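You operate a simulated robot arm through the tools that you are given. There is no shell and no other tool. Be economical: measure what you need, move in short steps, check, and stop when the job is done.

Carry out the task below with a simulated two-armed robot. There is one attempt and no reset: what you move stays moved.

TASK
Hold the purple crate on the top of the sack bench steady with one hand and put the clod of soil from the inside of the green potato tray in it with the other.

The check looks at the end state, three seconds after you hand in, the way a careful person would. Anything else that was tipped, shoved, dropped, spilled or broken makes it a failure.

THE ROBOT
Two 7-joint arms with two-finger parallel grippers on one trunk, on a base that drives. Base frame: it is fixed to the floor where the robot stands at the start and does not move with it; the origin is under the middle of the robot, x ahead of it, y to its left, z up. Units: mm, rad, N and s.
The left shoulder is at the start at [68, 188, 901], the right one opposite. With the tool pointing down near the work surface each hand reaches from about 100 to 580 mm from the robot's upright axis, wherever it stands, measured 20 degrees to its own side. Places, roughly: purple crate [500, -3500, 750]. Payload 3.91 kg a hand.
The tool frame of a hand sits at the grasp point between the pads (the TCP): z along the fingers, y along the line on which they close. The tips reach 30 mm beyond it. Largest opening 110 mm; finger width 20, thickness 10; the body of the gripper, 48 by 112 mm, starts 55 mm behind the TCP.
Orientation is that of the tool frame in the base frame, as a unit quaternion [x, y, z, w]. With the fingers straight down and closing along the base's y, the tool's x points along the base's -x, its y along +y and its z along -z.

THE INTERFACE
- The arms move only by the tool step_arm. It takes "left_moves", "right_moves" or both (then of equal length, played together; a hand with none holds still); each is a list of rows, each an object (a shift or turn left out is 0, a gripper value left out holds the last) with "jaw": the closure, from 0 (fully open) to 1 (shut); "linear": the shift along the base's x, y, z in mm, a list of three; "dr": the turn, a rotation vector about the base's x, y, z in rad, a list of three. In form: [{"jaw": jaw, "linear": [dx, dy, dz], "dr": [rx, ry, rz]}, ...]. A call has 1 to 8 rows; each row shifts and turns the commanded pose from where the row before left it. Rows are played at 5 a second. More than 50 mm and 0.15 rad between two rows, or a gripper value outside its range, and nothing of the call is played. A pose out of reach is approached as far as the arm can. The call stops where the force on the tool passes 40 N (or 10 N more than at its start, if that is more) or the arm is blocked; 0.2 s more then pass. Each finger travels about 72 mm/s and halts on what it meets, pressing with about 30 N; the grip force reading is that of the motor and also rises with nothing between the fingers. The clock runs only during rows and for 0.2 s after the last one: add rows that do not move to give the fingers time. The reply holds the time, the measured pose of the TCP, the force on the tool along the base axes, the opening and the grip force, in the units named above and with some noise, with the torque about the TCP (base axes, N m) and any sound that the robot's microphone picked up.
- Cameras (640 x 400 px; columns grow to the right, rows downward): "scene" is now at [99.9, 27.2, 1089.3]; the picture's right is [0.42, -0.91, 0.00], its down [-0.83, -0.38, -0.41] and it looks along [0.38, 0.17, -0.91] (base axes); focal length 253 px, centre (320, 200). "left" rides on the left gripper at [72, -17, -103] in its tool frame; the picture's right is [0.23, 0.97, 0.00], its down [-0.76, 0.18, -0.62] and it looks along [-0.61, 0.14, 0.78] (tool axes); focal length 222 px, centre (320, 200). "right" rides on the right gripper at [73, 17, -103] in its tool frame; the picture's right is [-0.23, 0.97, 0.00], its down [-0.76, -0.18, -0.62] and it looks along [-0.61, -0.14, 0.78] (tool axes); focal length 222 px, centre (320, 200). There is no depth. A picture from a camera that has moved, and an enlarged one, comes with that camera's place and axes in the base frame and with its lens.
- camera(camera): a new picture of that camera. No time passes.
- slide_trunk(by): slides the trunk up (or, below 0, down) by that many mm; the arms and the scene camera ride with it, the base frame stays. It gives what a move gives, with no picture.
- steer(legs): drives the robot by 1 to 6 legs, each [ahead, turn to the left] in mm and rad, along the robot's own axes; the way and the turn of a leg run together, so that a leg with both is an arc; at most 1500 mm and 3.142 rad a leg. The arms and the cameras ride along, it lands a little off, and it stops where it bumps. It gives what a move gives.
- aim_head(pan, tilt): turns the head with the scene camera to pan (to the left, within 1.501 rad either way) and tilt (down, from -0.506 to 1.204), counted from straight ahead of the robot. It gives what a move gives.
- zoom(camera, box): a new picture of the part [left, top, right, bottom] of that camera's present view, enlarged. No time passes.
- sign_off(): hands the job in; it is judged then, once.

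Go step by step. Nothing tells you exact positions but the pictures and the camera data: compare them with the known pose of the tool, close in by small moves and look again before you grip or let go. The budget is 120 turns and 108 pictures, counting those below and the enlarged ones. Unless the task says otherwise, let go and move clear before handing in, and close with one line.

The tools are called after "Request:" by a JSON object that holds its "name" and its "arguments". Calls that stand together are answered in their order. step_arm: Moves the arms, as the interface text tells. Its arguments: {"type":"object","properties":{"left_moves":{"type":"array"},"right_moves":{"type":"array"}},"required":[]} The other tools are called the same way: slide_trunk (by) slides the trunk up or down; steer (legs) drives the base; aim_head (pan, tilt) turns the head that bears the scene camera; camera (camera) takes a picture; zoom (camera, box) takes an enlarged picture of a part of a camera's view; sign_off () hands the job in.

At the start:

```text
time_s: 0.0
left_tcp_pos: [342.0, 316.2, 407.2]
left_orientation: [-0.001, 0.999, 0.006, 0.034]
left_ft_force: [100.2, 3.0, -340.9]
left_ft_torque: [5.79, -12.97, 0.88]
left_finger_gap: 110.0
left_grip_force: 0.0
right_tcp_pos: [315.8, 3.1, 437.0]
right_orientation: [0.0, 1.0, -0.001, 0.001]
right_ft_force: [0.0, -0.1, 0.3]
right_ft_torque: [-0.03, 0.03, 0.0]
right_finger_gap: 109.8
right_grip_force: 0.0
trunk travel left (down, up): [-411.0, 529.0]
robot x, y, heading: [-2.9, -0.7, -0.003]
head pan, tilt: [0.428, 1.147]
```

scene: 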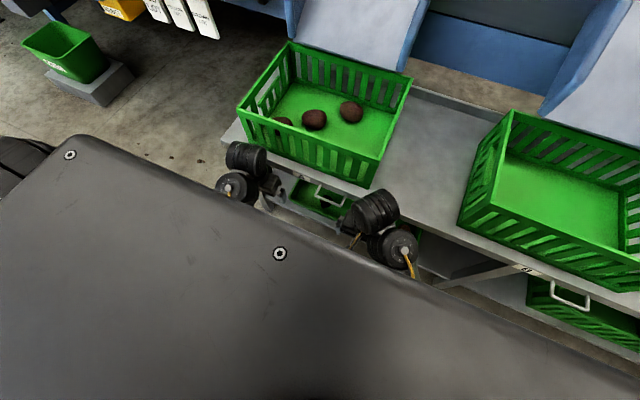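
right: 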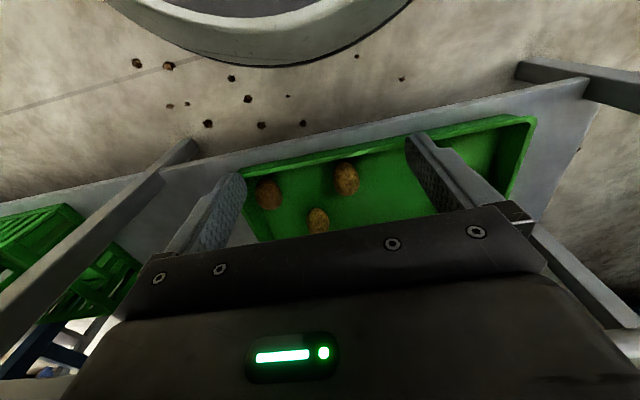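
left: 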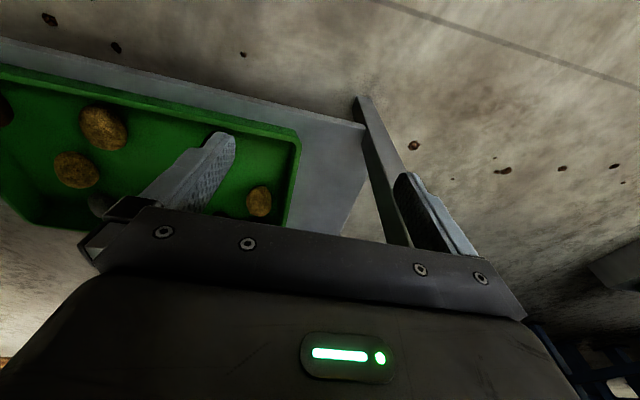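

The left hand reads a large force (about 340 N) before I've moved, so it may be pressed on something. The trays are ahead, with a lower shelf below them. I'll look around before moving.

Request:
{"name": "aim_head", "arguments": {"pan": 0.3, "tilt": 0.6}}

Request:
{"name": "camera", "arguments": {"camera": "scene"}}

Request:
{"name": "camera", "arguments": {"camera": "left"}}

```text
time_s: 1.0
left_tcp_pos: [342.5, 315.1, 406.6]
left_orientation: [-0.001, 0.999, 0.008, 0.041]
left_ft_force: [42.1, 3.6, -185.3]
left_ft_torque: [3.1, -9.11, 0.22]
left_finger_gap: 109.7
left_grip_force: 0.2
right_tcp_pos: [315.0, 2.7, 436.6]
right_orientation: [0.001, 1.0, -0.001, 0.002]
right_ft_force: [0.0, -0.1, 0.4]
right_ft_torque: [0.02, -0.01, -0.01]
right_finger_gap: 110.0
right_grip_force: 0.0
trunk travel left (down, up): [-411.0, 529.0]
robot x, y, heading: [-3.2, -2.1, -0.0]
head pan, tilt: [0.3, 0.6]
```

```text
104 pictures are left
camera scene: at [129.0, 28.1, 1130.9], right [0.3, -0.95, 0.0], down [-0.54, -0.17, -0.83], along [0.79, 0.25, -0.56], focal length 253 px, centre (320, 200)
```

scene: 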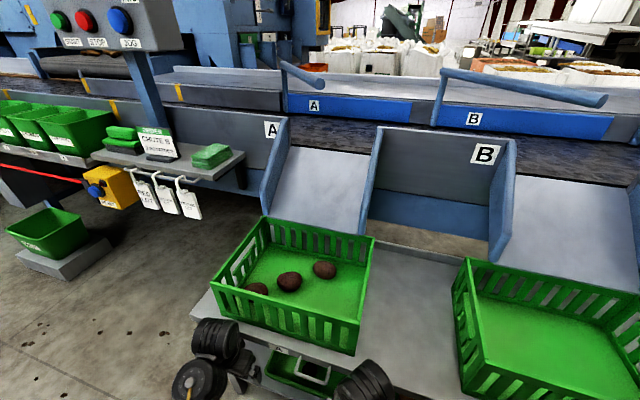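

```text
103 pictures are left
camera left: at [263.6, 297.0, 505.1], right [-0.23, 0.97, 0.0], down [0.71, 0.17, 0.68], along [0.67, 0.15, -0.73], focal length 222 px, centre (320, 200)
```

left: 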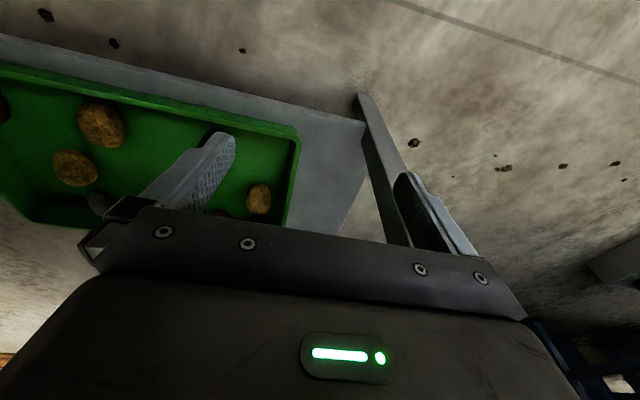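

The torque and force together put the contact about at the left wrist camera mount, with something above or behind pushing it forward and down. I'll look from the side before moving it.

Request:
{"name": "aim_head", "arguments": {"pan": 1.0, "tilt": 1.0}}

Request:
{"name": "camera", "arguments": {"camera": "scene"}}

Request:
{"name": "camera", "arguments": {"camera": "right"}}

```text
time_s: 2.0
left_tcp_pos: [343.4, 317.4, 407.5]
left_orientation: [-0.001, 0.999, 0.007, 0.04]
left_ft_force: [41.9, 1.2, -187.2]
left_ft_torque: [3.3, -9.09, 0.33]
left_finger_gap: 110.0
left_grip_force: 0.1
right_tcp_pos: [314.8, 3.9, 436.7]
right_orientation: [0.0, 1.0, 0.0, 0.002]
right_ft_force: [-0.5, 0.5, 0.9]
right_ft_torque: [0.01, 0.0, 0.0]
right_finger_gap: 109.9
right_grip_force: 0.0
trunk travel left (down, up): [-411.0, 529.0]
robot x, y, heading: [0.4, -0.6, -0.005]
head pan, tilt: [1.0, 1.0]
```

```text
102 pictures are left
camera scene: at [82.8, 60.4, 1098.9], right [0.84, -0.54, 0.0], down [-0.45, -0.71, -0.54], along [0.29, 0.45, -0.84], focal length 253 px, centre (320, 200)
```

scene: 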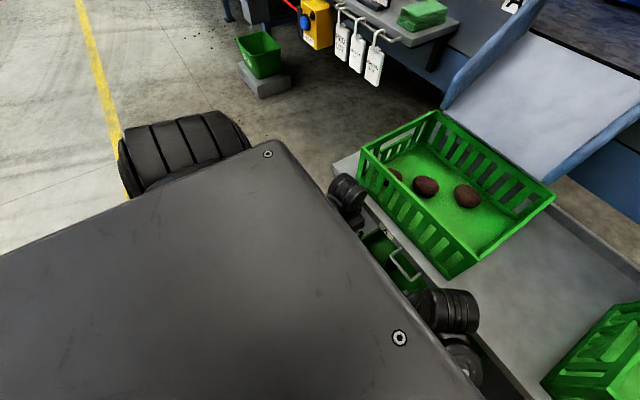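

```text
101 pictures are left
camera right: at [242.1, 20.5, 539.2], right [0.23, 0.97, 0.0], down [0.76, -0.18, 0.63], along [0.61, -0.14, -0.78], focal length 222 px, centre (320, 200)
```

right: 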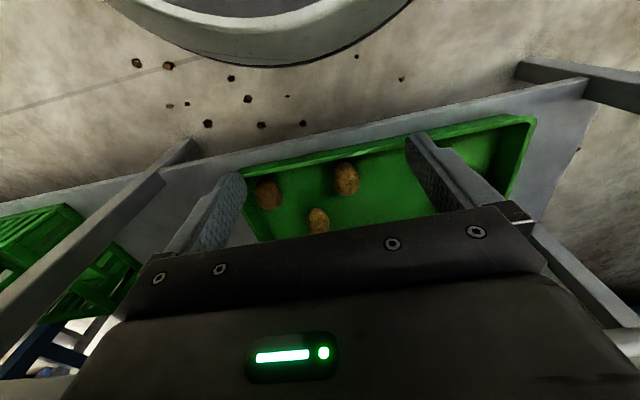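

The bench edge lies just ahead of the hands, and the contact is at the back of the left gripper. I'll ease the left hand a little away from it, down and forward, and watch the force.

Request:
{"name": "step_arm", "arguments": {"left_moves": [{"linear": [2, 0, -5]}, {"linear": [2, 0, -5]}]}}

```text
time_s: 2.6
left_tcp_pos: [342.7, 315.4, 402.0]
left_orientation: [0.001, 0.999, 0.007, 0.035]
left_ft_force: [-58.3, 25.3, -9.0]
left_ft_torque: [-2.79, -10.58, -2.54]
left_finger_gap: 109.9
left_grip_force: 0.0
right_tcp_pos: [313.2, 2.3, 438.4]
right_orientation: [0.001, 1.0, 0.0, 0.003]
right_ft_force: [-0.1, 0.1, -0.5]
right_ft_torque: [0.0, 0.02, 0.02]
right_finger_gap: 110.1
right_grip_force: 0.0
trunk travel left (down, up): [-411.0, 529.0]
robot x, y, heading: [-3.9, -0.6, 0.005]
head pan, tilt: [1.0, 1.0]
```

Now the push comes from the front at about z 585, which is the bench top's edge against the wrist. I'll back the hand straight out toward the robot.

Request:
{"name": "step_arm", "arguments": {"left_moves": [{"linear": [-8, 0, 0]}, {"linear": [-8, 0, 0]}, {"linear": [0, 0, 0]}]}}

```text
time_s: 3.4
left_tcp_pos: [331.3, 317.3, 397.1]
left_orientation: [0.0, 0.999, 0.006, 0.033]
left_ft_force: [-0.3, -0.2, 0.0]
left_ft_torque: [0.01, -0.02, -0.02]
left_finger_gap: 109.9
left_grip_force: 0.1
right_tcp_pos: [316.0, 2.8, 436.6]
right_orientation: [0.0, 1.0, -0.001, 0.0]
right_ft_force: [0.7, -0.3, -0.3]
right_ft_torque: [0.03, -0.04, 0.01]
right_finger_gap: 110.1
right_grip_force: 0.1
trunk travel left (down, up): [-411.0, 529.0]
robot x, y, heading: [0.6, 0.2, -0.004]
head pan, tilt: [1.0, 1.0]
```

The left hand is free now. Next I'll see what surrounds the robot: behind it, to the right toward the sack bench, and what the trays hold.

Request:
{"name": "aim_head", "arguments": {"pan": -1.45, "tilt": 0.3}}

Request:
{"name": "camera", "arguments": {"camera": "scene"}}

Request:
{"name": "aim_head", "arguments": {"pan": -0.3, "tilt": 0.7}}

Request:
{"name": "camera", "arguments": {"camera": "scene"}}

Request:
{"name": "aim_head", "arguments": {"pan": 0.35, "tilt": 0.8}}

Request:
{"name": "zoom", "arguments": {"camera": "scene", "box": [180, 100, 440, 262]}}

```text
time_s: 5.7
left_tcp_pos: [332.2, 317.2, 396.8]
left_orientation: [-0.001, 0.999, 0.005, 0.033]
left_ft_force: [0.4, 1.3, 0.1]
left_ft_torque: [-0.02, -0.01, -0.01]
left_finger_gap: 110.1
left_grip_force: 0.1
right_tcp_pos: [316.3, 2.6, 435.8]
right_orientation: [0.0, 1.0, 0.0, 0.0]
right_ft_force: [-0.2, 0.1, 0.3]
right_ft_torque: [0.0, 0.02, 0.01]
right_finger_gap: 110.3
right_grip_force: 0.1
trunk travel left (down, up): [-411.0, 529.0]
robot x, y, heading: [1.6, -0.8, -0.002]
head pan, tilt: [-1.45, 0.3]
```

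```text
100 pictures are left
camera scene: at [59.3, -91.0, 1158.1], right [-0.99, -0.12, 0.0], down [-0.04, 0.29, -0.96], along [0.12, -0.95, -0.3], focal length 253 px, centre (320, 200)
```

scene: 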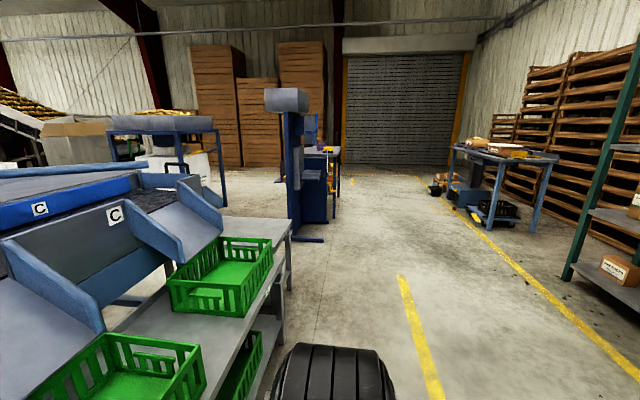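

```text
time_s: 7.0
left_tcp_pos: [332.1, 316.6, 396.2]
left_orientation: [0.0, 0.999, 0.006, 0.033]
left_ft_force: [0.1, 0.4, 0.2]
left_ft_torque: [-0.04, -0.01, 0.06]
left_finger_gap: 110.2
left_grip_force: 0.0
right_tcp_pos: [316.8, 3.5, 435.6]
right_orientation: [0.0, 1.0, 0.0, 0.0]
right_ft_force: [-0.8, -0.3, -1.0]
right_ft_torque: [-0.04, -0.02, -0.03]
right_finger_gap: 109.8
right_grip_force: 0.0
trunk travel left (down, up): [-411.0, 529.0]
robot x, y, heading: [-2.3, -3.0, 0.0]
head pan, tilt: [-0.3, 0.7]
```

```text
99 pictures are left
camera scene: at [129.1, -23.5, 1122.0], right [-0.3, -0.96, 0.0], down [-0.62, 0.19, -0.77], along [0.73, -0.23, -0.64], focal length 253 px, centre (320, 200)
```

scene: 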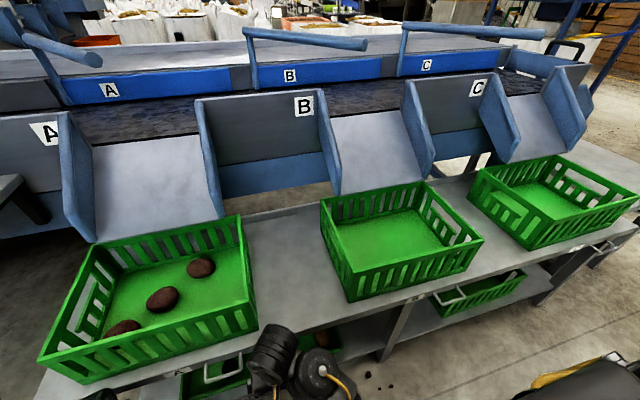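

```text
time_s: 8.1
left_tcp_pos: [331.8, 315.2, 394.5]
left_orientation: [0.0, 0.999, 0.007, 0.034]
left_ft_force: [-0.5, 0.7, 0.3]
left_ft_torque: [0.0, -0.01, 0.03]
left_finger_gap: 109.9
left_grip_force: 0.1
right_tcp_pos: [315.8, 3.1, 436.5]
right_orientation: [-0.001, 1.0, 0.0, 0.0]
right_ft_force: [0.4, -0.1, 0.4]
right_ft_torque: [0.03, -0.02, 0.0]
right_finger_gap: 110.0
right_grip_force: 0.2
trunk travel left (down, up): [-411.0, 529.0]
robot x, y, heading: [0.6, 0.6, 0.007]
head pan, tilt: [0.351, 0.799]
```

```text
2.46 times, centred on (310, 181) of scene
camera zoom: at [123.7, 29.4, 1113.8], right [0.34, -0.94, 0.0], down [-0.67, -0.25, -0.7], along [0.65, 0.24, -0.72], focal length 622 px, centre (345, 247)
```

zoom: 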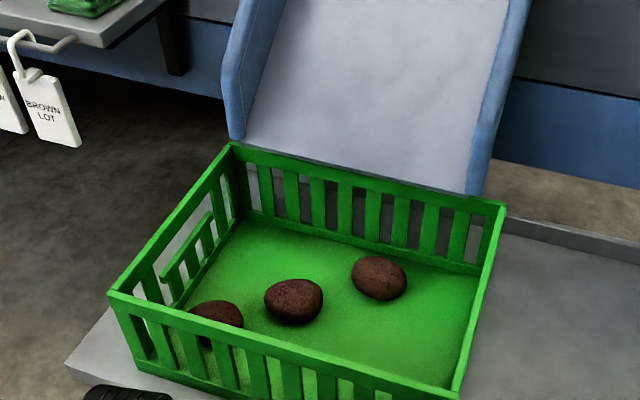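

The items in tray A look like brown potatoes or clods, so I need to identify the right one. I'll back up a little, read the sign, and look at the other trays and at the sack bench in the distance.

Request:
{"name": "steer", "arguments": {"legs": [[-350, 0]]}}

Request:
{"name": "aim_head", "arguments": {"pan": 0.1, "tilt": 0.75}}

Request:
{"name": "camera", "arguments": {"camera": "scene"}}

Request:
{"name": "aim_head", "arguments": {"pan": -1.45, "tilt": 0.2}}

Request:
{"name": "zoom", "arguments": {"camera": "scene", "box": [240, 100, 580, 312]}}

```text
time_s: 10.3
left_tcp_pos: [-14.5, 315.2, 396.4]
left_orientation: [0.002, 0.999, 0.006, 0.033]
left_ft_force: [-0.3, 0.9, -0.7]
left_ft_torque: [-0.03, 0.0, 0.01]
left_finger_gap: 110.2
left_grip_force: 0.0
right_tcp_pos: [-30.8, 1.8, 436.9]
right_orientation: [0.003, 1.0, 0.0, 0.0]
right_ft_force: [-0.1, -0.2, -0.7]
right_ft_torque: [0.01, 0.02, -0.03]
right_finger_gap: 109.7
right_grip_force: 0.1
trunk travel left (down, up): [-411.0, 529.0]
robot x, y, heading: [-348.4, 2.2, -0.008]
head pan, tilt: [0.351, 0.799]
```

```text
time_s: 11.1
left_tcp_pos: [-14.5, 314.8, 396.6]
left_orientation: [0.002, 0.999, 0.006, 0.033]
left_ft_force: [0.4, 0.4, -0.3]
left_ft_torque: [-0.04, 0.02, 0.03]
left_finger_gap: 110.0
left_grip_force: 0.1
right_tcp_pos: [-30.3, 2.6, 435.3]
right_orientation: [0.003, 1.0, 0.0, 0.0]
right_ft_force: [-0.2, 0.6, -0.7]
right_ft_torque: [0.01, 0.01, 0.03]
right_finger_gap: 110.0
right_grip_force: 0.3
trunk travel left (down, up): [-411.0, 529.0]
robot x, y, heading: [-347.5, 1.7, -0.006]
head pan, tilt: [0.099, 0.75]
```

```text
97 pictures are left
camera scene: at [-217.2, 10.2, 1117.7], right [0.09, -1.0, 0.0], down [-0.68, -0.06, -0.73], along [0.73, 0.07, -0.68], focal length 253 px, centre (320, 200)
```

scene: 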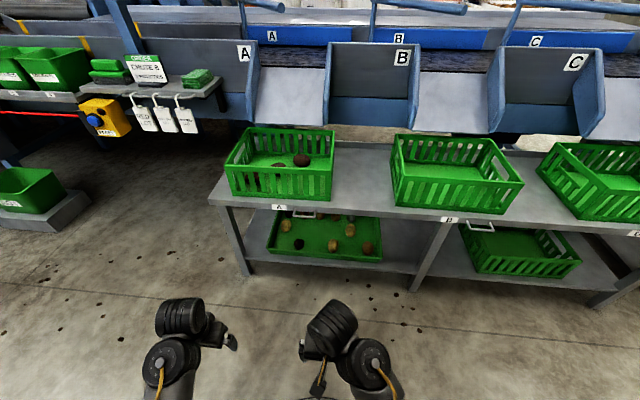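

```text
time_s: 12.7
left_tcp_pos: [-12.7, 316.0, 395.6]
left_orientation: [0.003, 0.999, 0.006, 0.033]
left_ft_force: [-0.4, -0.3, 0.9]
left_ft_torque: [-0.01, 0.01, 0.0]
left_finger_gap: 110.1
left_grip_force: 0.1
right_tcp_pos: [-31.9, 1.6, 435.0]
right_orientation: [0.004, 1.0, 0.001, -0.001]
right_ft_force: [0.4, 0.4, -0.9]
right_ft_torque: [0.04, 0.04, -0.02]
right_finger_gap: 110.2
right_grip_force: 0.1
trunk travel left (down, up): [-411.0, 529.0]
robot x, y, heading: [-347.0, -0.3, -0.007]
head pan, tilt: [-1.45, 0.201]
```

```text
1.88 times, centred on (410, 206) of scene
camera zoom: at [-289.0, -90.2, 1167.4], right [-0.99, -0.12, 0.0], down [-0.02, 0.2, -0.98], along [0.11, -0.97, -0.2], focal length 476 px, centre (151, 189)
```

zoom: 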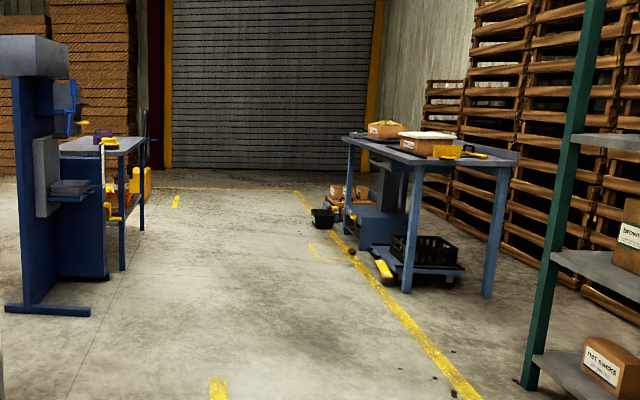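

The purple crate shows on the blue bench down the aisle. I'll zoom in on the two trays under label A, top and shelf, to find the clod.

Request:
{"name": "aim_head", "arguments": {"pan": 0.1, "tilt": 0.75}}

Request:
{"name": "zoom", "arguments": {"camera": "scene", "box": [250, 190, 400, 284]}}

Request:
{"name": "zoom", "arguments": {"camera": "scene", "box": [210, 110, 350, 198]}}

Request:
{"name": "zoom", "arguments": {"camera": "scene", "box": [70, 40, 230, 140]}}

```text
time_s: 14.3
left_tcp_pos: [-13.6, 315.5, 396.5]
left_orientation: [0.002, 0.999, 0.006, 0.033]
left_ft_force: [-0.3, -0.4, -0.1]
left_ft_torque: [0.01, 0.02, 0.01]
left_finger_gap: 110.0
left_grip_force: 0.1
right_tcp_pos: [-31.7, 2.5, 435.9]
right_orientation: [0.003, 1.0, 0.0, 0.0]
right_ft_force: [-0.3, 0.3, 0.4]
right_ft_torque: [-0.01, 0.03, 0.02]
right_finger_gap: 109.9
right_grip_force: 0.0
trunk travel left (down, up): [-411.0, 529.0]
robot x, y, heading: [-347.6, 1.7, -0.006]
head pan, tilt: [0.099, 0.75]
```

```text
4.26 times, centred on (325, 237) of scene
camera zoom: at [-217.2, 10.1, 1117.8], right [0.09, -1.0, 0.0], down [-0.68, -0.06, -0.73], along [0.73, 0.07, -0.68], focal length 1076 px, centre (299, 43)
```

zoom: 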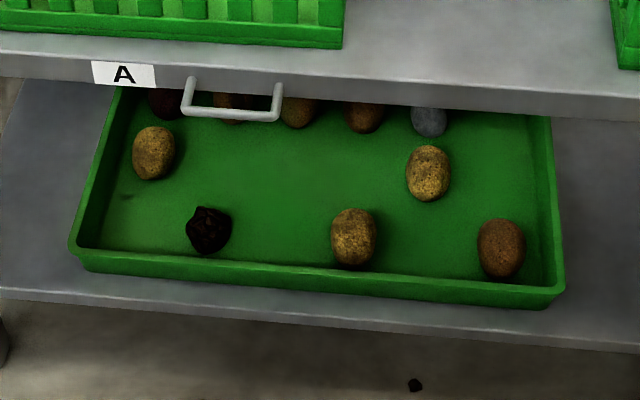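

```text
4.55 times, centred on (280, 154) of scene
camera zoom: at [-217.2, 10.1, 1117.8], right [0.09, -1.0, 0.0], down [-0.68, -0.06, -0.73], along [0.73, 0.07, -0.68], focal length 1150 px, centre (502, 409)
```

zoom: 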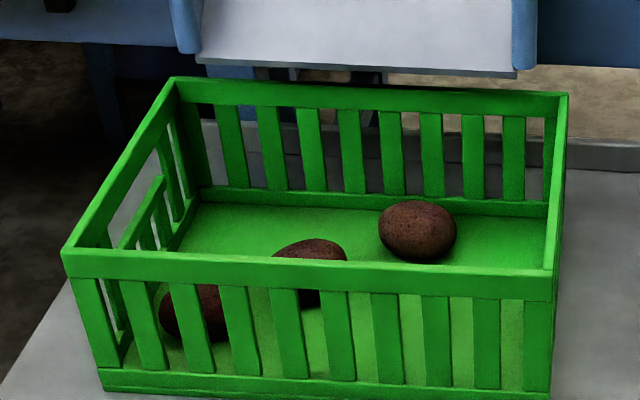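

```text
4.00 times, centred on (150, 90) of scene
camera zoom: at [-217.2, 10.1, 1117.8], right [0.09, -1.0, 0.0], down [-0.68, -0.06, -0.73], along [0.73, 0.07, -0.68], focal length 1012 px, centre (1000, 640)
```

zoom: 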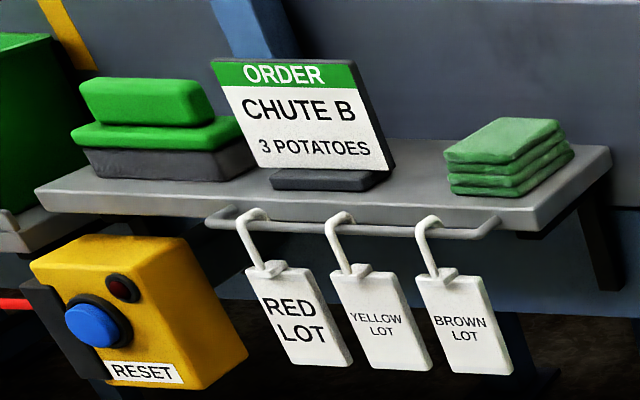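

The clod is the dark, rough lump at the front left of the green tray on the shelf under bench A, at about x 430, y 165, z 250. The brown smooth ones are potatoes. The bench top overhangs it, so I'll come in tilted from the front with the left hand. First I'll lower the trunk here in the clear.

Request:
{"name": "slide_trunk", "arguments": {"by": -150}}

Request:
{"name": "camera", "arguments": {"camera": "left"}}

Request:
{"name": "camera", "arguments": {"camera": "scene"}}

```text
time_s: 16.1
left_tcp_pos: [-13.4, 315.1, 245.8]
left_orientation: [0.003, 0.999, 0.006, 0.033]
left_ft_force: [-0.9, 0.3, 0.5]
left_ft_torque: [0.03, 0.01, -0.02]
left_finger_gap: 110.2
left_grip_force: 0.0
right_tcp_pos: [-31.5, 1.9, 286.6]
right_orientation: [0.003, 1.0, 0.0, 0.0]
right_ft_force: [0.3, -1.0, 0.1]
right_ft_torque: [-0.02, 0.04, 0.0]
right_finger_gap: 109.9
right_grip_force: 0.0
trunk travel left (down, up): [-261.0, 679.0]
robot x, y, heading: [-350.7, 2.5, -0.005]
head pan, tilt: [0.099, 0.75]
```

```text
92 pictures are left
camera left: at [-92.5, 296.7, 345.5], right [-0.22, 0.98, 0.0], down [0.72, 0.17, 0.67], along [0.66, 0.15, -0.74], focal length 222 px, centre (320, 200)
```

left: 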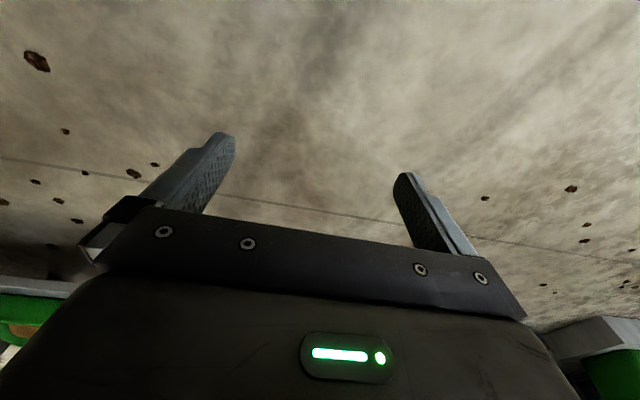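

```text
91 pictures are left
camera scene: at [-217.3, 10.1, 967.8], right [0.09, -1.0, 0.0], down [-0.68, -0.06, -0.73], along [0.73, 0.07, -0.68], focal length 253 px, centre (320, 200)
```

scene: 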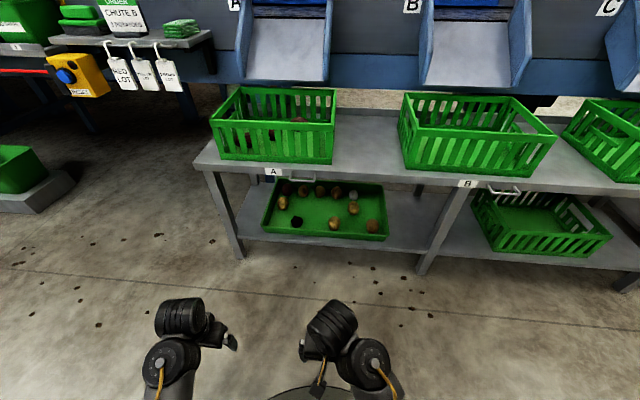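

The trunk is lower and everything is clear. A zoom from this height lets me triangulate the clod, the rim and the bench edge against the earlier view.

Request:
{"name": "zoom", "arguments": {"camera": "scene", "box": [240, 150, 400, 250]}}

```text
4.00 times, centred on (320, 200) of scene
camera zoom: at [-217.3, 10.1, 967.8], right [0.09, -1.0, 0.0], down [-0.68, -0.06, -0.73], along [0.73, 0.07, -0.68], focal length 1012 px, centre (320, 200)
```

zoom: 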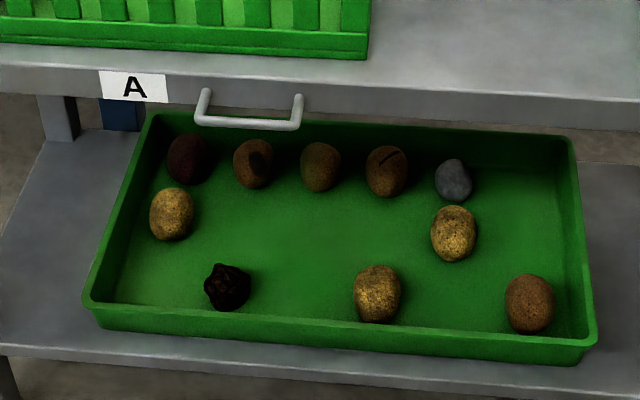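

Triangulated: the clod is near (480, 173, 181), the bench edge is at x≈382 with its underside near z 490, and the tray rim is at x≈432, z≈195. I'll tilt the left hand forward about 0.6 rad, line it up in y, and move the right hand aside.

Request:
{"name": "step_arm", "arguments": {"left_moves": [{"linear": [0, -28, 20], "dr": [0, -0.135, 0]}, {"linear": [0, -28, 20], "dr": [0, -0.135, 0]}, {"linear": [0, -28, 20], "dr": [0, -0.135, 0]}, {"linear": [0, -28, 10], "dr": [0, -0.135, 0]}, {"linear": [0, -28, 0]}, {}], "right_moves": [{"linear": [-10, -30, 0]}, {"linear": [-10, -30, 0]}, {"linear": [-10, -30, 0]}, {"linear": [-10, -30, 0]}, {}, {}]}}

Request:
{"name": "camera", "arguments": {"camera": "left"}}

```text
time_s: 17.5
left_tcp_pos: [-12.8, 174.7, 316.2]
left_orientation: [0.001, 0.955, 0.007, 0.297]
left_ft_force: [0.2, -0.2, -0.1]
left_ft_torque: [0.0, 0.02, -0.02]
left_finger_gap: 110.2
left_grip_force: 0.1
right_tcp_pos: [-70.6, -119.2, 286.3]
right_orientation: [0.003, 1.0, 0.0, 0.0]
right_ft_force: [-0.4, 0.3, -0.8]
right_ft_torque: [0.0, 0.01, 0.01]
right_finger_gap: 109.8
right_grip_force: 0.0
trunk travel left (down, up): [-261.0, 679.0]
robot x, y, heading: [-347.9, 4.8, -0.004]
head pan, tilt: [0.099, 0.75]
```

```text
89 pictures are left
camera left: at [-131.7, 156.1, 361.2], right [-0.19, 0.98, -0.12], down [0.27, 0.17, 0.95], along [0.94, 0.15, -0.3], focal length 222 px, centre (320, 200)
```

left: 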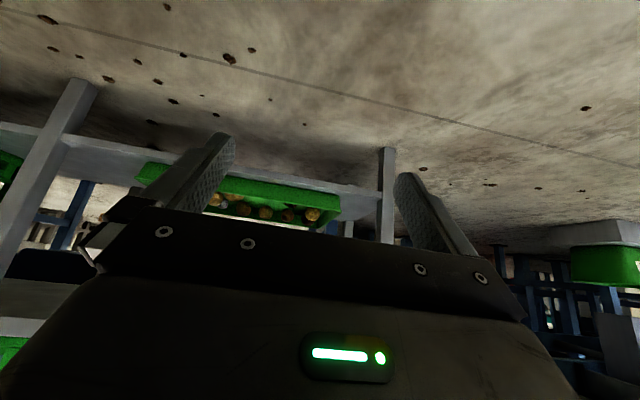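

The posture is good. Driving 310 mm ahead brings the hand to x≈297, still in front of the shelf and the bench.

Request:
{"name": "steer", "arguments": {"legs": [[310, 0]]}}

Request:
{"name": "camera", "arguments": {"camera": "left"}}

Request:
{"name": "camera", "arguments": {"camera": "scene"}}

```text
time_s: 19.6
left_tcp_pos: [290.4, 179.2, 316.1]
left_orientation: [-0.005, 0.954, 0.008, 0.298]
left_ft_force: [0.0, 0.0, -0.8]
left_ft_torque: [0.02, 0.01, -0.02]
left_finger_gap: 110.0
left_grip_force: 0.1
right_tcp_pos: [237.1, -117.0, 287.1]
right_orientation: [-0.003, 1.0, -0.001, -0.001]
right_ft_force: [-0.5, -0.3, -0.7]
right_ft_torque: [0.02, 0.04, -0.03]
right_finger_gap: 110.0
right_grip_force: 0.1
trunk travel left (down, up): [-261.0, 679.0]
robot x, y, heading: [-40.2, 1.2, 0.005]
head pan, tilt: [0.099, 0.75]
```

```text
88 pictures are left
camera left: at [172.7, 159.1, 361.2], right [-0.2, 0.97, -0.12], down [0.27, 0.17, 0.95], along [0.94, 0.16, -0.3], focal length 222 px, centre (320, 200)
```

left: 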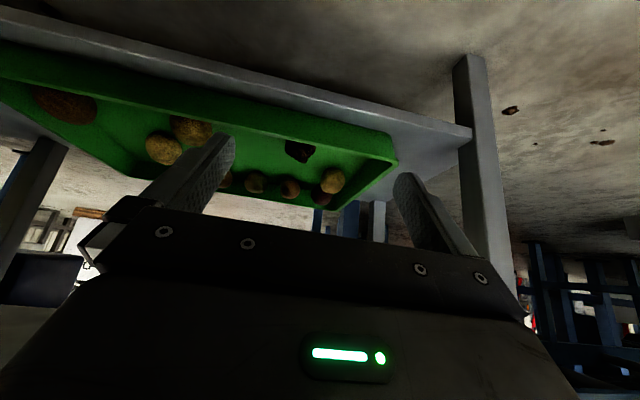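

```text
87 pictures are left
camera scene: at [88.8, 12.0, 967.8], right [0.11, -0.99, 0.0], down [-0.68, -0.07, -0.73], along [0.73, 0.08, -0.68], focal length 253 px, centre (320, 200)
```

scene: 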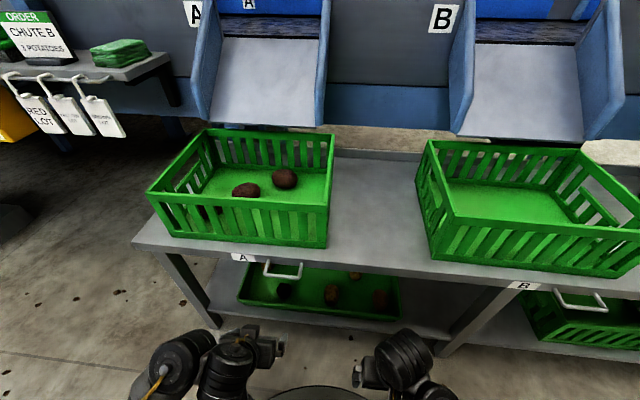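

The left camera puts the clod at (480, 171, 189), which agrees. I'll move the hand forward above the rim to about (440, 172, 280) and look.

Request:
{"name": "step_arm", "arguments": {"left_moves": [{"linear": [40, -3, -9]}, {"linear": [40, -3, -9]}, {"linear": [40, -1, -9]}, {"linear": [30, 0, -9]}, {}]}}

Request:
{"name": "camera", "arguments": {"camera": "left"}}

```text
time_s: 20.8
left_tcp_pos: [440.4, 171.3, 279.9]
left_orientation: [-0.006, 0.954, 0.009, 0.298]
left_ft_force: [0.0, 0.3, -0.4]
left_ft_torque: [0.02, 0.0, 0.0]
left_finger_gap: 110.0
left_grip_force: 0.0
right_tcp_pos: [236.4, -115.6, 288.1]
right_orientation: [-0.003, 1.0, 0.0, 0.0]
right_ft_force: [0.2, -0.2, -0.7]
right_ft_torque: [0.02, 0.0, -0.01]
right_finger_gap: 109.9
right_grip_force: 0.1
trunk travel left (down, up): [-261.0, 679.0]
robot x, y, heading: [-42.5, -1.9, 0.006]
head pan, tilt: [0.099, 0.75]
```

```text
86 pictures are left
camera left: at [323.6, 152.1, 324.8], right [-0.2, 0.97, -0.12], down [0.27, 0.17, 0.95], along [0.94, 0.16, -0.3], focal length 222 px, centre (320, 200)
```

left: 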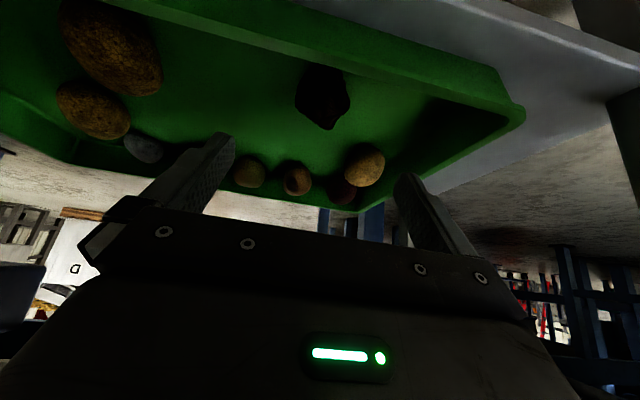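

The clod recomputes to (479, 170, ~181), centred between the open fingers. I'll descend along the tool to just short of the grasp.

Request:
{"name": "step_arm", "arguments": {"left_moves": [{"linear": [12, -1, -20]}, {"linear": [12, 0, -20]}, {"linear": [8, 0, -20]}, {"linear": [6, 0, -16]}, {}]}}

Request:
{"name": "camera", "arguments": {"camera": "left"}}

```text
time_s: 22.0
left_tcp_pos: [480.0, 171.1, 200.7]
left_orientation: [-0.005, 0.954, 0.007, 0.299]
left_ft_force: [0.3, -0.3, -0.9]
left_ft_torque: [0.01, -0.03, 0.0]
left_finger_gap: 110.0
left_grip_force: 0.1
right_tcp_pos: [237.0, -116.6, 286.0]
right_orientation: [-0.003, 1.0, 0.0, 0.0]
right_ft_force: [0.1, 0.8, -0.3]
right_ft_torque: [-0.02, -0.03, -0.03]
right_finger_gap: 109.9
right_grip_force: 0.0
trunk travel left (down, up): [-261.0, 679.0]
robot x, y, heading: [-42.1, 3.1, 0.003]
head pan, tilt: [0.099, 0.75]
```

```text
85 pictures are left
camera left: at [361.6, 151.7, 245.6], right [-0.2, 0.97, -0.12], down [0.27, 0.17, 0.95], along [0.94, 0.16, -0.3], focal length 222 px, centre (320, 200)
```

left: 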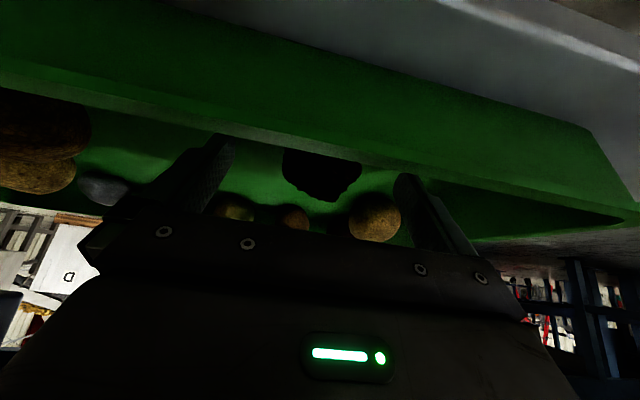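

The clod is between the fingers, its top near z 208, and the gripper body clears the rim. I'll go down another 10 mm and close.

Request:
{"name": "step_arm", "arguments": {"left_moves": [{"linear": [0, -1, -10]}, {}, {"jaw": 1}, {}, {}, {}, {}]}}

Request:
{"name": "camera", "arguments": {"camera": "left"}}

```text
time_s: 23.1
left_tcp_pos: [480.9, 170.6, 195.5]
left_orientation: [-0.008, 0.954, 0.007, 0.301]
left_ft_force: [-1.3, 3.3, 10.1]
left_ft_torque: [-0.19, -0.06, 0.04]
left_finger_gap: 46.5
left_grip_force: 29.5
right_tcp_pos: [236.1, -114.7, 287.1]
right_orientation: [-0.004, 1.0, -0.001, 0.0]
right_ft_force: [0.7, -0.7, 0.1]
right_ft_torque: [-0.01, 0.02, 0.01]
right_finger_gap: 109.9
right_grip_force: 0.1
trunk travel left (down, up): [-261.0, 679.0]
robot x, y, heading: [-40.8, 2.4, 0.005]
head pan, tilt: [0.099, 0.75]
stopped in row 5 (left hand): the force on the tool passed its limit at 52 N (the readings are from after the stop); the commanded pose is now the measured one
```

```text
84 pictures are left
camera left: at [364.0, 149.7, 240.2], right [-0.2, 0.97, -0.12], down [0.26, 0.17, 0.95], along [0.94, 0.16, -0.29], focal length 222 px, centre (320, 200)
```

left: 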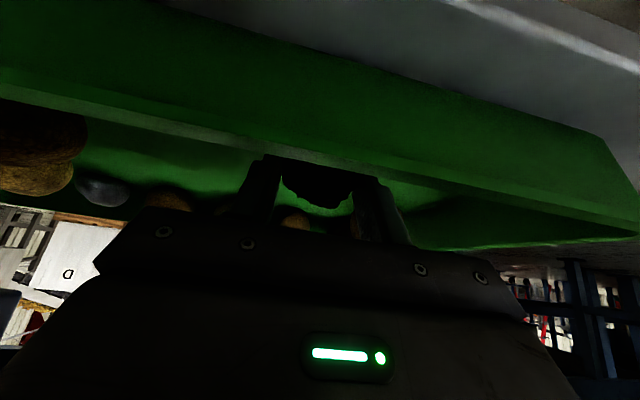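

The clod is gripped with a 46.5 mm gap. I'll lift it straight up gently.

Request:
{"name": "step_arm", "arguments": {"left_moves": [{"linear": [0, 0, 6]}, {"linear": [0, 0, 12]}, {"linear": [-2, 0, 20]}, {"linear": [-4, 0, 25]}, {"linear": [-6, 0, 25]}, {}]}}

Request:
{"name": "camera", "arguments": {"camera": "left"}}

```text
time_s: 24.5
left_tcp_pos: [468.0, 169.8, 283.1]
left_orientation: [-0.006, 0.954, 0.006, 0.3]
left_ft_force: [0.1, 0.8, -0.7]
left_ft_torque: [-0.01, 0.01, 0.01]
left_finger_gap: 46.5
left_grip_force: 30.3
right_tcp_pos: [237.8, -114.9, 285.9]
right_orientation: [-0.003, 1.0, 0.0, 0.0]
right_ft_force: [0.0, -1.2, 0.6]
right_ft_torque: [-0.01, 0.0, -0.01]
right_finger_gap: 110.2
right_grip_force: 0.0
trunk travel left (down, up): [-261.0, 679.0]
robot x, y, heading: [-42.6, 0.2, 0.005]
head pan, tilt: [0.099, 0.75]
```

```text
83 pictures are left
camera left: at [349.8, 150.3, 327.9], right [-0.2, 0.97, -0.12], down [0.27, 0.17, 0.95], along [0.94, 0.16, -0.29], focal length 222 px, centre (320, 200)
```

left: 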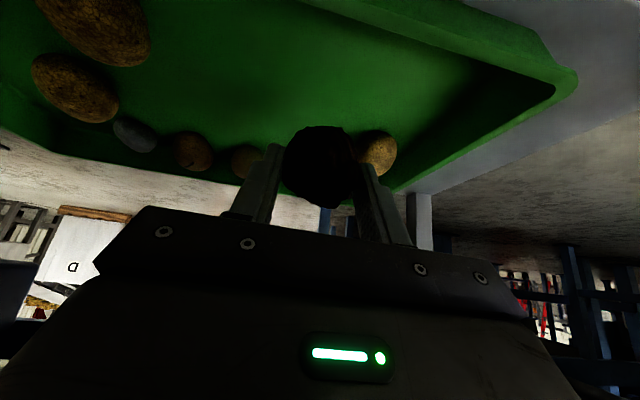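

The clod is held well and the other items stayed put. I'll pull the hand out from under the bench, then back the robot away.

Request:
{"name": "step_arm", "arguments": {"left_moves": [{"linear": [-35, 0, 8]}, {"linear": [-40, 0, 8]}, {"linear": [-40, 0, 0]}, {"linear": [-40, 0, 0]}, {}]}}

Request:
{"name": "steer", "arguments": {"legs": [[-500, 0]]}}

Request:
{"name": "camera", "arguments": {"camera": "scene"}}

Request:
{"name": "aim_head", "arguments": {"pan": -1.2, "tilt": 0.35}}

Request:
{"name": "camera", "arguments": {"camera": "scene"}}

```text
time_s: 25.7
left_tcp_pos: [313.1, 167.2, 296.2]
left_orientation: [-0.007, 0.954, 0.008, 0.299]
left_ft_force: [0.1, -0.2, -0.7]
left_ft_torque: [-0.02, 0.01, -0.01]
left_finger_gap: 46.6
left_grip_force: 29.3
right_tcp_pos: [237.8, -115.6, 287.2]
right_orientation: [-0.004, 1.0, 0.0, 0.0]
right_ft_force: [0.5, -0.1, -0.8]
right_ft_torque: [0.04, 0.0, 0.0]
right_finger_gap: 110.0
right_grip_force: 0.1
trunk travel left (down, up): [-261.0, 679.0]
robot x, y, heading: [-40.8, 4.3, 0.007]
head pan, tilt: [0.099, 0.75]
```

```text
time_s: 28.6
left_tcp_pos: [-179.7, 161.9, 296.4]
left_orientation: [-0.003, 0.954, 0.007, 0.3]
left_ft_force: [0.0, -0.1, -0.6]
left_ft_torque: [0.02, -0.02, 0.02]
left_finger_gap: 46.5
left_grip_force: 29.7
right_tcp_pos: [-258.4, -118.1, 287.2]
right_orientation: [0.001, 1.0, 0.0, 0.0]
right_ft_force: [0.7, 1.2, 0.0]
right_ft_torque: [-0.01, 0.0, -0.01]
right_finger_gap: 109.6
right_grip_force: 0.1
trunk travel left (down, up): [-261.0, 679.0]
robot x, y, heading: [-534.7, -4.0, -0.005]
head pan, tilt: [0.099, 0.75]
```

```text
82 pictures are left
camera scene: at [-405.5, 9.9, 967.7], right [0.1, -1.0, 0.0], down [-0.68, -0.07, -0.73], along [0.73, 0.07, -0.68], focal length 253 px, centre (320, 200)
```

scene: 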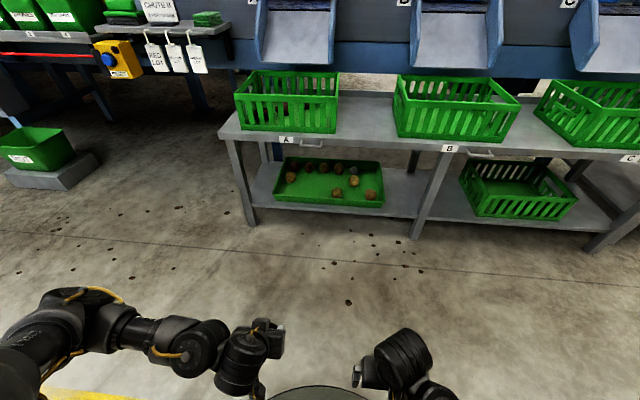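

```text
time_s: 30.1
left_tcp_pos: [-178.8, 161.3, 297.2]
left_orientation: [-0.003, 0.954, 0.006, 0.3]
left_ft_force: [0.3, 0.1, -1.1]
left_ft_torque: [0.01, -0.03, -0.02]
left_finger_gap: 46.6
left_grip_force: 29.6
right_tcp_pos: [-258.8, -118.5, 286.0]
right_orientation: [0.001, 1.0, -0.001, 0.0]
right_ft_force: [0.0, 0.5, 0.9]
right_ft_torque: [-0.01, 0.0, -0.01]
right_finger_gap: 110.1
right_grip_force: 0.0
trunk travel left (down, up): [-261.0, 679.0]
robot x, y, heading: [-537.0, -1.0, -0.003]
head pan, tilt: [-1.201, 0.351]
```

```text
81 pictures are left
camera scene: at [-454.5, -84.9, 1003.4], right [-0.93, -0.36, 0.0], down [-0.12, 0.32, -0.94], along [0.34, -0.88, -0.34], focal length 253 px, centre (320, 200)
```

scene: 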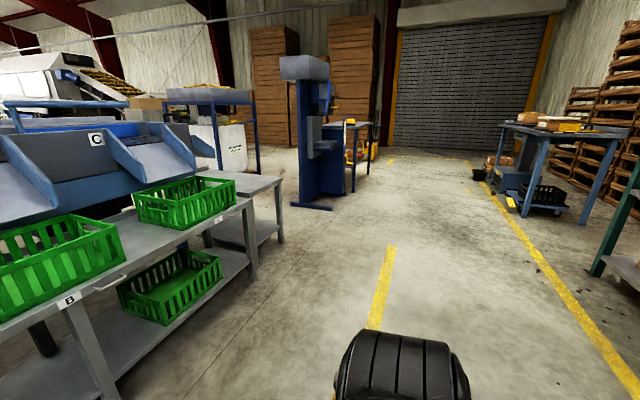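

The route along x ≈ -540 toward the sack bench looks clear: its near leg is at about (262, -3150). I'll turn right and drive partway, then look.

Request:
{"name": "steer", "arguments": {"legs": [[0, -1.571], [1500, 0], [700, 0]]}}

Request:
{"name": "slide_trunk", "arguments": {"by": 400}}

Request:
{"name": "aim_head", "arguments": {"pan": 0.6, "tilt": 0.4}}

Request:
{"name": "camera", "arguments": {"camera": "scene"}}

```text
time_s: 44.9
left_tcp_pos: [-426.1, -2550.0, 298.2]
left_orientation: [0.678, 0.671, -0.21, 0.214]
left_ft_force: [-0.3, -0.6, -0.7]
left_ft_torque: [0.01, -0.04, 0.01]
left_finger_gap: 46.4
left_grip_force: 30.5
right_tcp_pos: [-706.1, -2467.6, 286.7]
right_orientation: [0.712, 0.702, 0.0, 0.0]
right_ft_force: [-0.1, -0.2, -0.2]
right_ft_torque: [0.02, 0.03, 0.02]
right_finger_gap: 110.4
right_grip_force: 0.1
trunk travel left (down, up): [-261.0, 679.0]
robot x, y, heading: [-584.2, -2189.3, -1.591]
head pan, tilt: [-1.201, 0.351]
```

```text
time_s: 48.7
left_tcp_pos: [-425.9, -2549.7, 696.1]
left_orientation: [0.677, 0.672, -0.209, 0.216]
left_ft_force: [0.1, -0.7, -1.0]
left_ft_torque: [-0.02, 0.0, 0.04]
left_finger_gap: 46.2
left_grip_force: 29.7
right_tcp_pos: [-705.6, -2465.2, 686.8]
right_orientation: [0.713, 0.701, 0.0, 0.0]
right_ft_force: [0.4, 0.5, 0.2]
right_ft_torque: [-0.01, 0.01, 0.01]
right_finger_gap: 109.9
right_grip_force: 0.1
trunk travel left (down, up): [-661.0, 279.0]
robot x, y, heading: [-583.6, -2191.7, -1.591]
head pan, tilt: [-1.201, 0.351]
```

```text
time_s: 50.5
left_tcp_pos: [-427.3, -2549.6, 697.7]
left_orientation: [0.678, 0.672, -0.209, 0.215]
left_ft_force: [-0.4, 0.5, 0.1]
left_ft_torque: [0.0, -0.04, -0.03]
left_finger_gap: 46.6
left_grip_force: 30.1
right_tcp_pos: [-705.3, -2465.9, 684.9]
right_orientation: [0.712, 0.702, 0.0, 0.0]
right_ft_force: [0.1, -0.6, 0.1]
right_ft_torque: [-0.01, -0.03, 0.0]
right_finger_gap: 110.1
right_grip_force: 0.1
trunk travel left (down, up): [-661.0, 279.0]
robot x, y, heading: [-582.8, -2187.3, -1.58]
head pan, tilt: [0.6, 0.4]
```

```text
80 pictures are left
camera scene: at [-534.7, -2315.9, 1398.8], right [-0.83, -0.55, 0.0], down [-0.21, 0.32, -0.92], along [0.51, -0.77, -0.39], focal length 253 px, centre (320, 200)
```

scene: 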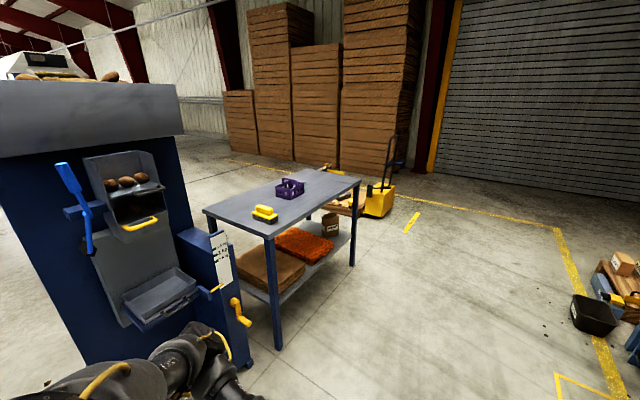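

The sack bench is at x ≈ 285–840, y ≈ -3100 to -4200, top near z 730, with the small purple crate on it. I'll drive to y ≈ -3500, then turn to face it.

Request:
{"name": "steer", "arguments": {"legs": [[1310, 0], [0, 1.58]]}}

Request:
{"name": "aim_head", "arguments": {"pan": 0.0, "tilt": 0.6}}

Request:
{"name": "camera", "arguments": {"camera": "scene"}}

```text
time_s: 60.9
left_tcp_pos: [-244.4, -3316.2, 696.9]
left_orientation: [-0.02, 0.954, 0.011, 0.299]
left_ft_force: [-0.7, 0.1, -0.6]
left_ft_torque: [0.01, -0.03, 0.04]
left_finger_gap: 46.5
left_grip_force: 30.4
right_tcp_pos: [-313.3, -3600.2, 686.2]
right_orientation: [-0.017, 1.0, 0.0, -0.001]
right_ft_force: [-0.9, -0.7, -0.5]
right_ft_torque: [0.03, 0.04, 0.05]
right_finger_gap: 110.0
right_grip_force: 0.1
trunk travel left (down, up): [-661.0, 279.0]
robot x, y, heading: [-599.7, -3493.7, 0.035]
head pan, tilt: [0.6, 0.4]
```

```text
time_s: 61.9
left_tcp_pos: [-244.5, -3316.3, 696.5]
left_orientation: [-0.02, 0.954, 0.011, 0.3]
left_ft_force: [0.4, 0.8, -0.3]
left_ft_torque: [0.02, -0.04, 0.01]
left_finger_gap: 46.5
left_grip_force: 30.1
right_tcp_pos: [-313.7, -3599.0, 686.3]
right_orientation: [-0.017, 1.0, 0.001, 0.001]
right_ft_force: [0.5, 0.5, 0.0]
right_ft_torque: [-0.03, 0.01, -0.04]
right_finger_gap: 110.2
right_grip_force: 0.1
trunk travel left (down, up): [-661.0, 279.0]
robot x, y, heading: [-595.2, -3493.6, 0.037]
head pan, tilt: [0.0, 0.6]
```

```text
79 pictures are left
camera scene: at [-458.8, -3485.1, 1380.6], right [0.04, -1.0, 0.0], down [-0.56, -0.02, -0.83], along [0.82, 0.03, -0.56], focal length 253 px, centre (320, 200)
```

scene: 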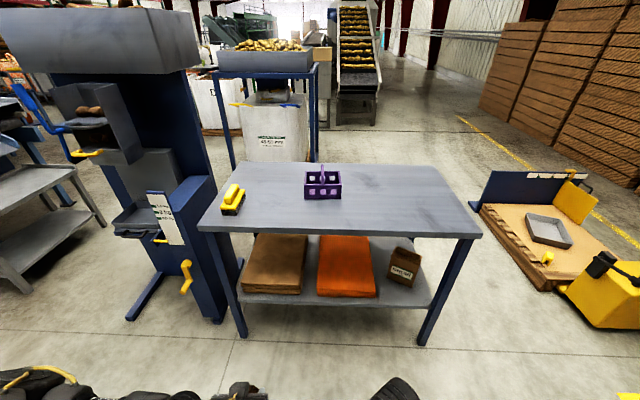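

The crate sits near (540, -3462), small, and it seems to have a handle across its middle. I'll zoom in on it.

Request:
{"name": "zoom", "arguments": {"camera": "scene", "box": [270, 150, 370, 213]}}

```text
6.35 times, centred on (320, 182) of scene
camera zoom: at [-458.8, -3485.1, 1380.6], right [0.04, -1.0, 0.0], down [-0.56, -0.02, -0.83], along [0.82, 0.03, -0.56], focal length 1606 px, centre (320, 318)
```

zoom: 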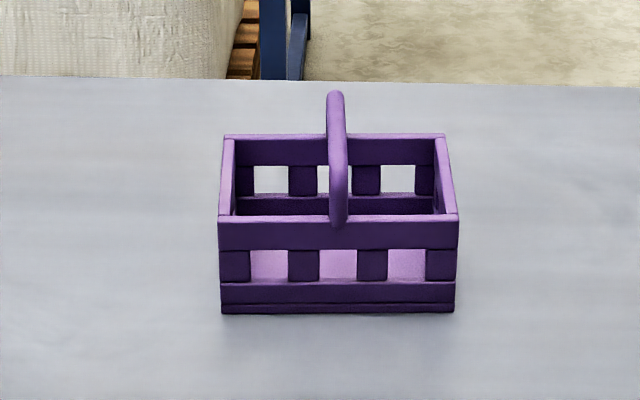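

The crate is about 174 (y) × 120 (x) mm, 80 tall, with an arched handle running along x above its middle. My plan is for the right hand to pinch the right side wall and the left to lower the clod into the left half. I'll raise the trunk above the table first, then approach.

Request:
{"name": "slide_trunk", "arguments": {"by": 230}}

Request:
{"name": "steer", "arguments": {"legs": [[0, -0.037], [500, 0]]}}

Request:
{"name": "aim_head", "arguments": {"pan": 0.0, "tilt": 1.0}}

Request:
{"name": "camera", "arguments": {"camera": "scene"}}

```text
time_s: 64.3
left_tcp_pos: [-243.6, -3316.6, 926.5]
left_orientation: [-0.02, 0.954, 0.012, 0.3]
left_ft_force: [0.4, -0.5, -0.5]
left_ft_torque: [-0.03, 0.06, 0.03]
left_finger_gap: 46.7
left_grip_force: 30.0
right_tcp_pos: [-313.0, -3599.9, 915.9]
right_orientation: [-0.018, 1.0, 0.0, 0.0]
right_ft_force: [-0.8, -0.3, 0.0]
right_ft_torque: [0.02, -0.02, -0.02]
right_finger_gap: 110.2
right_grip_force: 0.0
trunk travel left (down, up): [-891.0, 49.0]
robot x, y, heading: [-598.7, -3490.7, 0.032]
head pan, tilt: [0.0, 0.6]
```

```text
time_s: 67.6
left_tcp_pos: [250.1, -3331.6, 927.3]
left_orientation: [-0.002, 0.954, 0.006, 0.299]
left_ft_force: [0.4, 1.2, -0.8]
left_ft_torque: [0.02, -0.05, 0.02]
left_finger_gap: 46.5
left_grip_force: 30.0
right_tcp_pos: [169.4, -3613.3, 917.0]
right_orientation: [0.002, 1.0, 0.0, 0.0]
right_ft_force: [0.2, -0.3, 0.1]
right_ft_torque: [-0.01, 0.01, 0.04]
right_finger_gap: 110.0
right_grip_force: 0.0
trunk travel left (down, up): [-891.0, 49.0]
robot x, y, heading: [-104.1, -3494.1, -0.003]
head pan, tilt: [0.0, 0.6]
```

```text
time_s: 68.5
left_tcp_pos: [248.7, -3332.8, 926.9]
left_orientation: [-0.002, 0.954, 0.006, 0.3]
left_ft_force: [1.0, -0.2, -0.2]
left_ft_torque: [-0.02, 0.01, -0.03]
left_finger_gap: 46.6
left_grip_force: 29.8
right_tcp_pos: [170.8, -3612.1, 916.4]
right_orientation: [0.002, 1.0, 0.0, 0.0]
right_ft_force: [-0.4, 0.2, -0.4]
right_ft_torque: [0.0, 0.03, 0.04]
right_finger_gap: 109.9
right_grip_force: 0.1
trunk travel left (down, up): [-891.0, 49.0]
robot x, y, heading: [-107.3, -3495.9, -0.005]
head pan, tilt: [0.0, 1.0]
```

```text
77 pictures are left
camera scene: at [10.3, -3492.4, 1578.7], right [0.0, -1.0, 0.0], down [-0.84, 0.0, -0.54], along [0.54, 0.0, -0.84], focal length 253 px, centre (320, 200)
```

scene: 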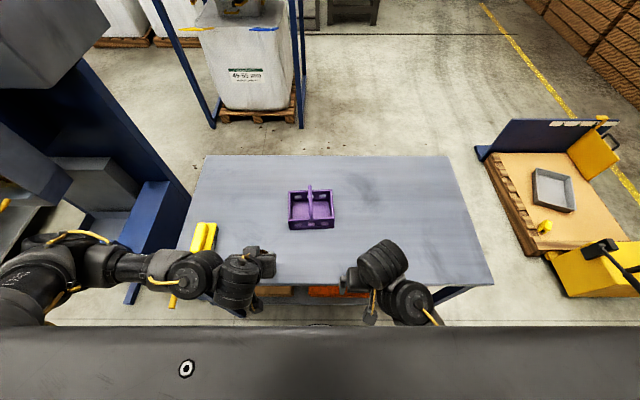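

The hands hover before the table and the crate is centred. I'll zoom in to triangulate the crate's rim and the table height from this second viewpoint.

Request:
{"name": "zoom", "arguments": {"camera": "scene", "box": [260, 165, 364, 230]}}

```text
6.15 times, centred on (312, 198) of scene
camera zoom: at [10.3, -3492.4, 1578.7], right [0.0, -1.0, 0.0], down [-0.84, 0.0, -0.54], along [0.54, 0.0, -0.84], focal length 1556 px, centre (369, 215)
```

zoom: 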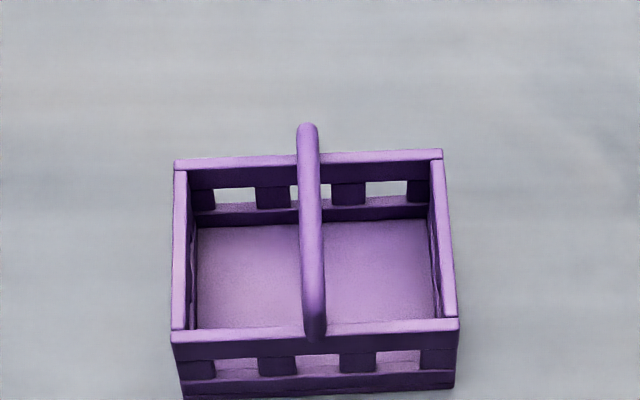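

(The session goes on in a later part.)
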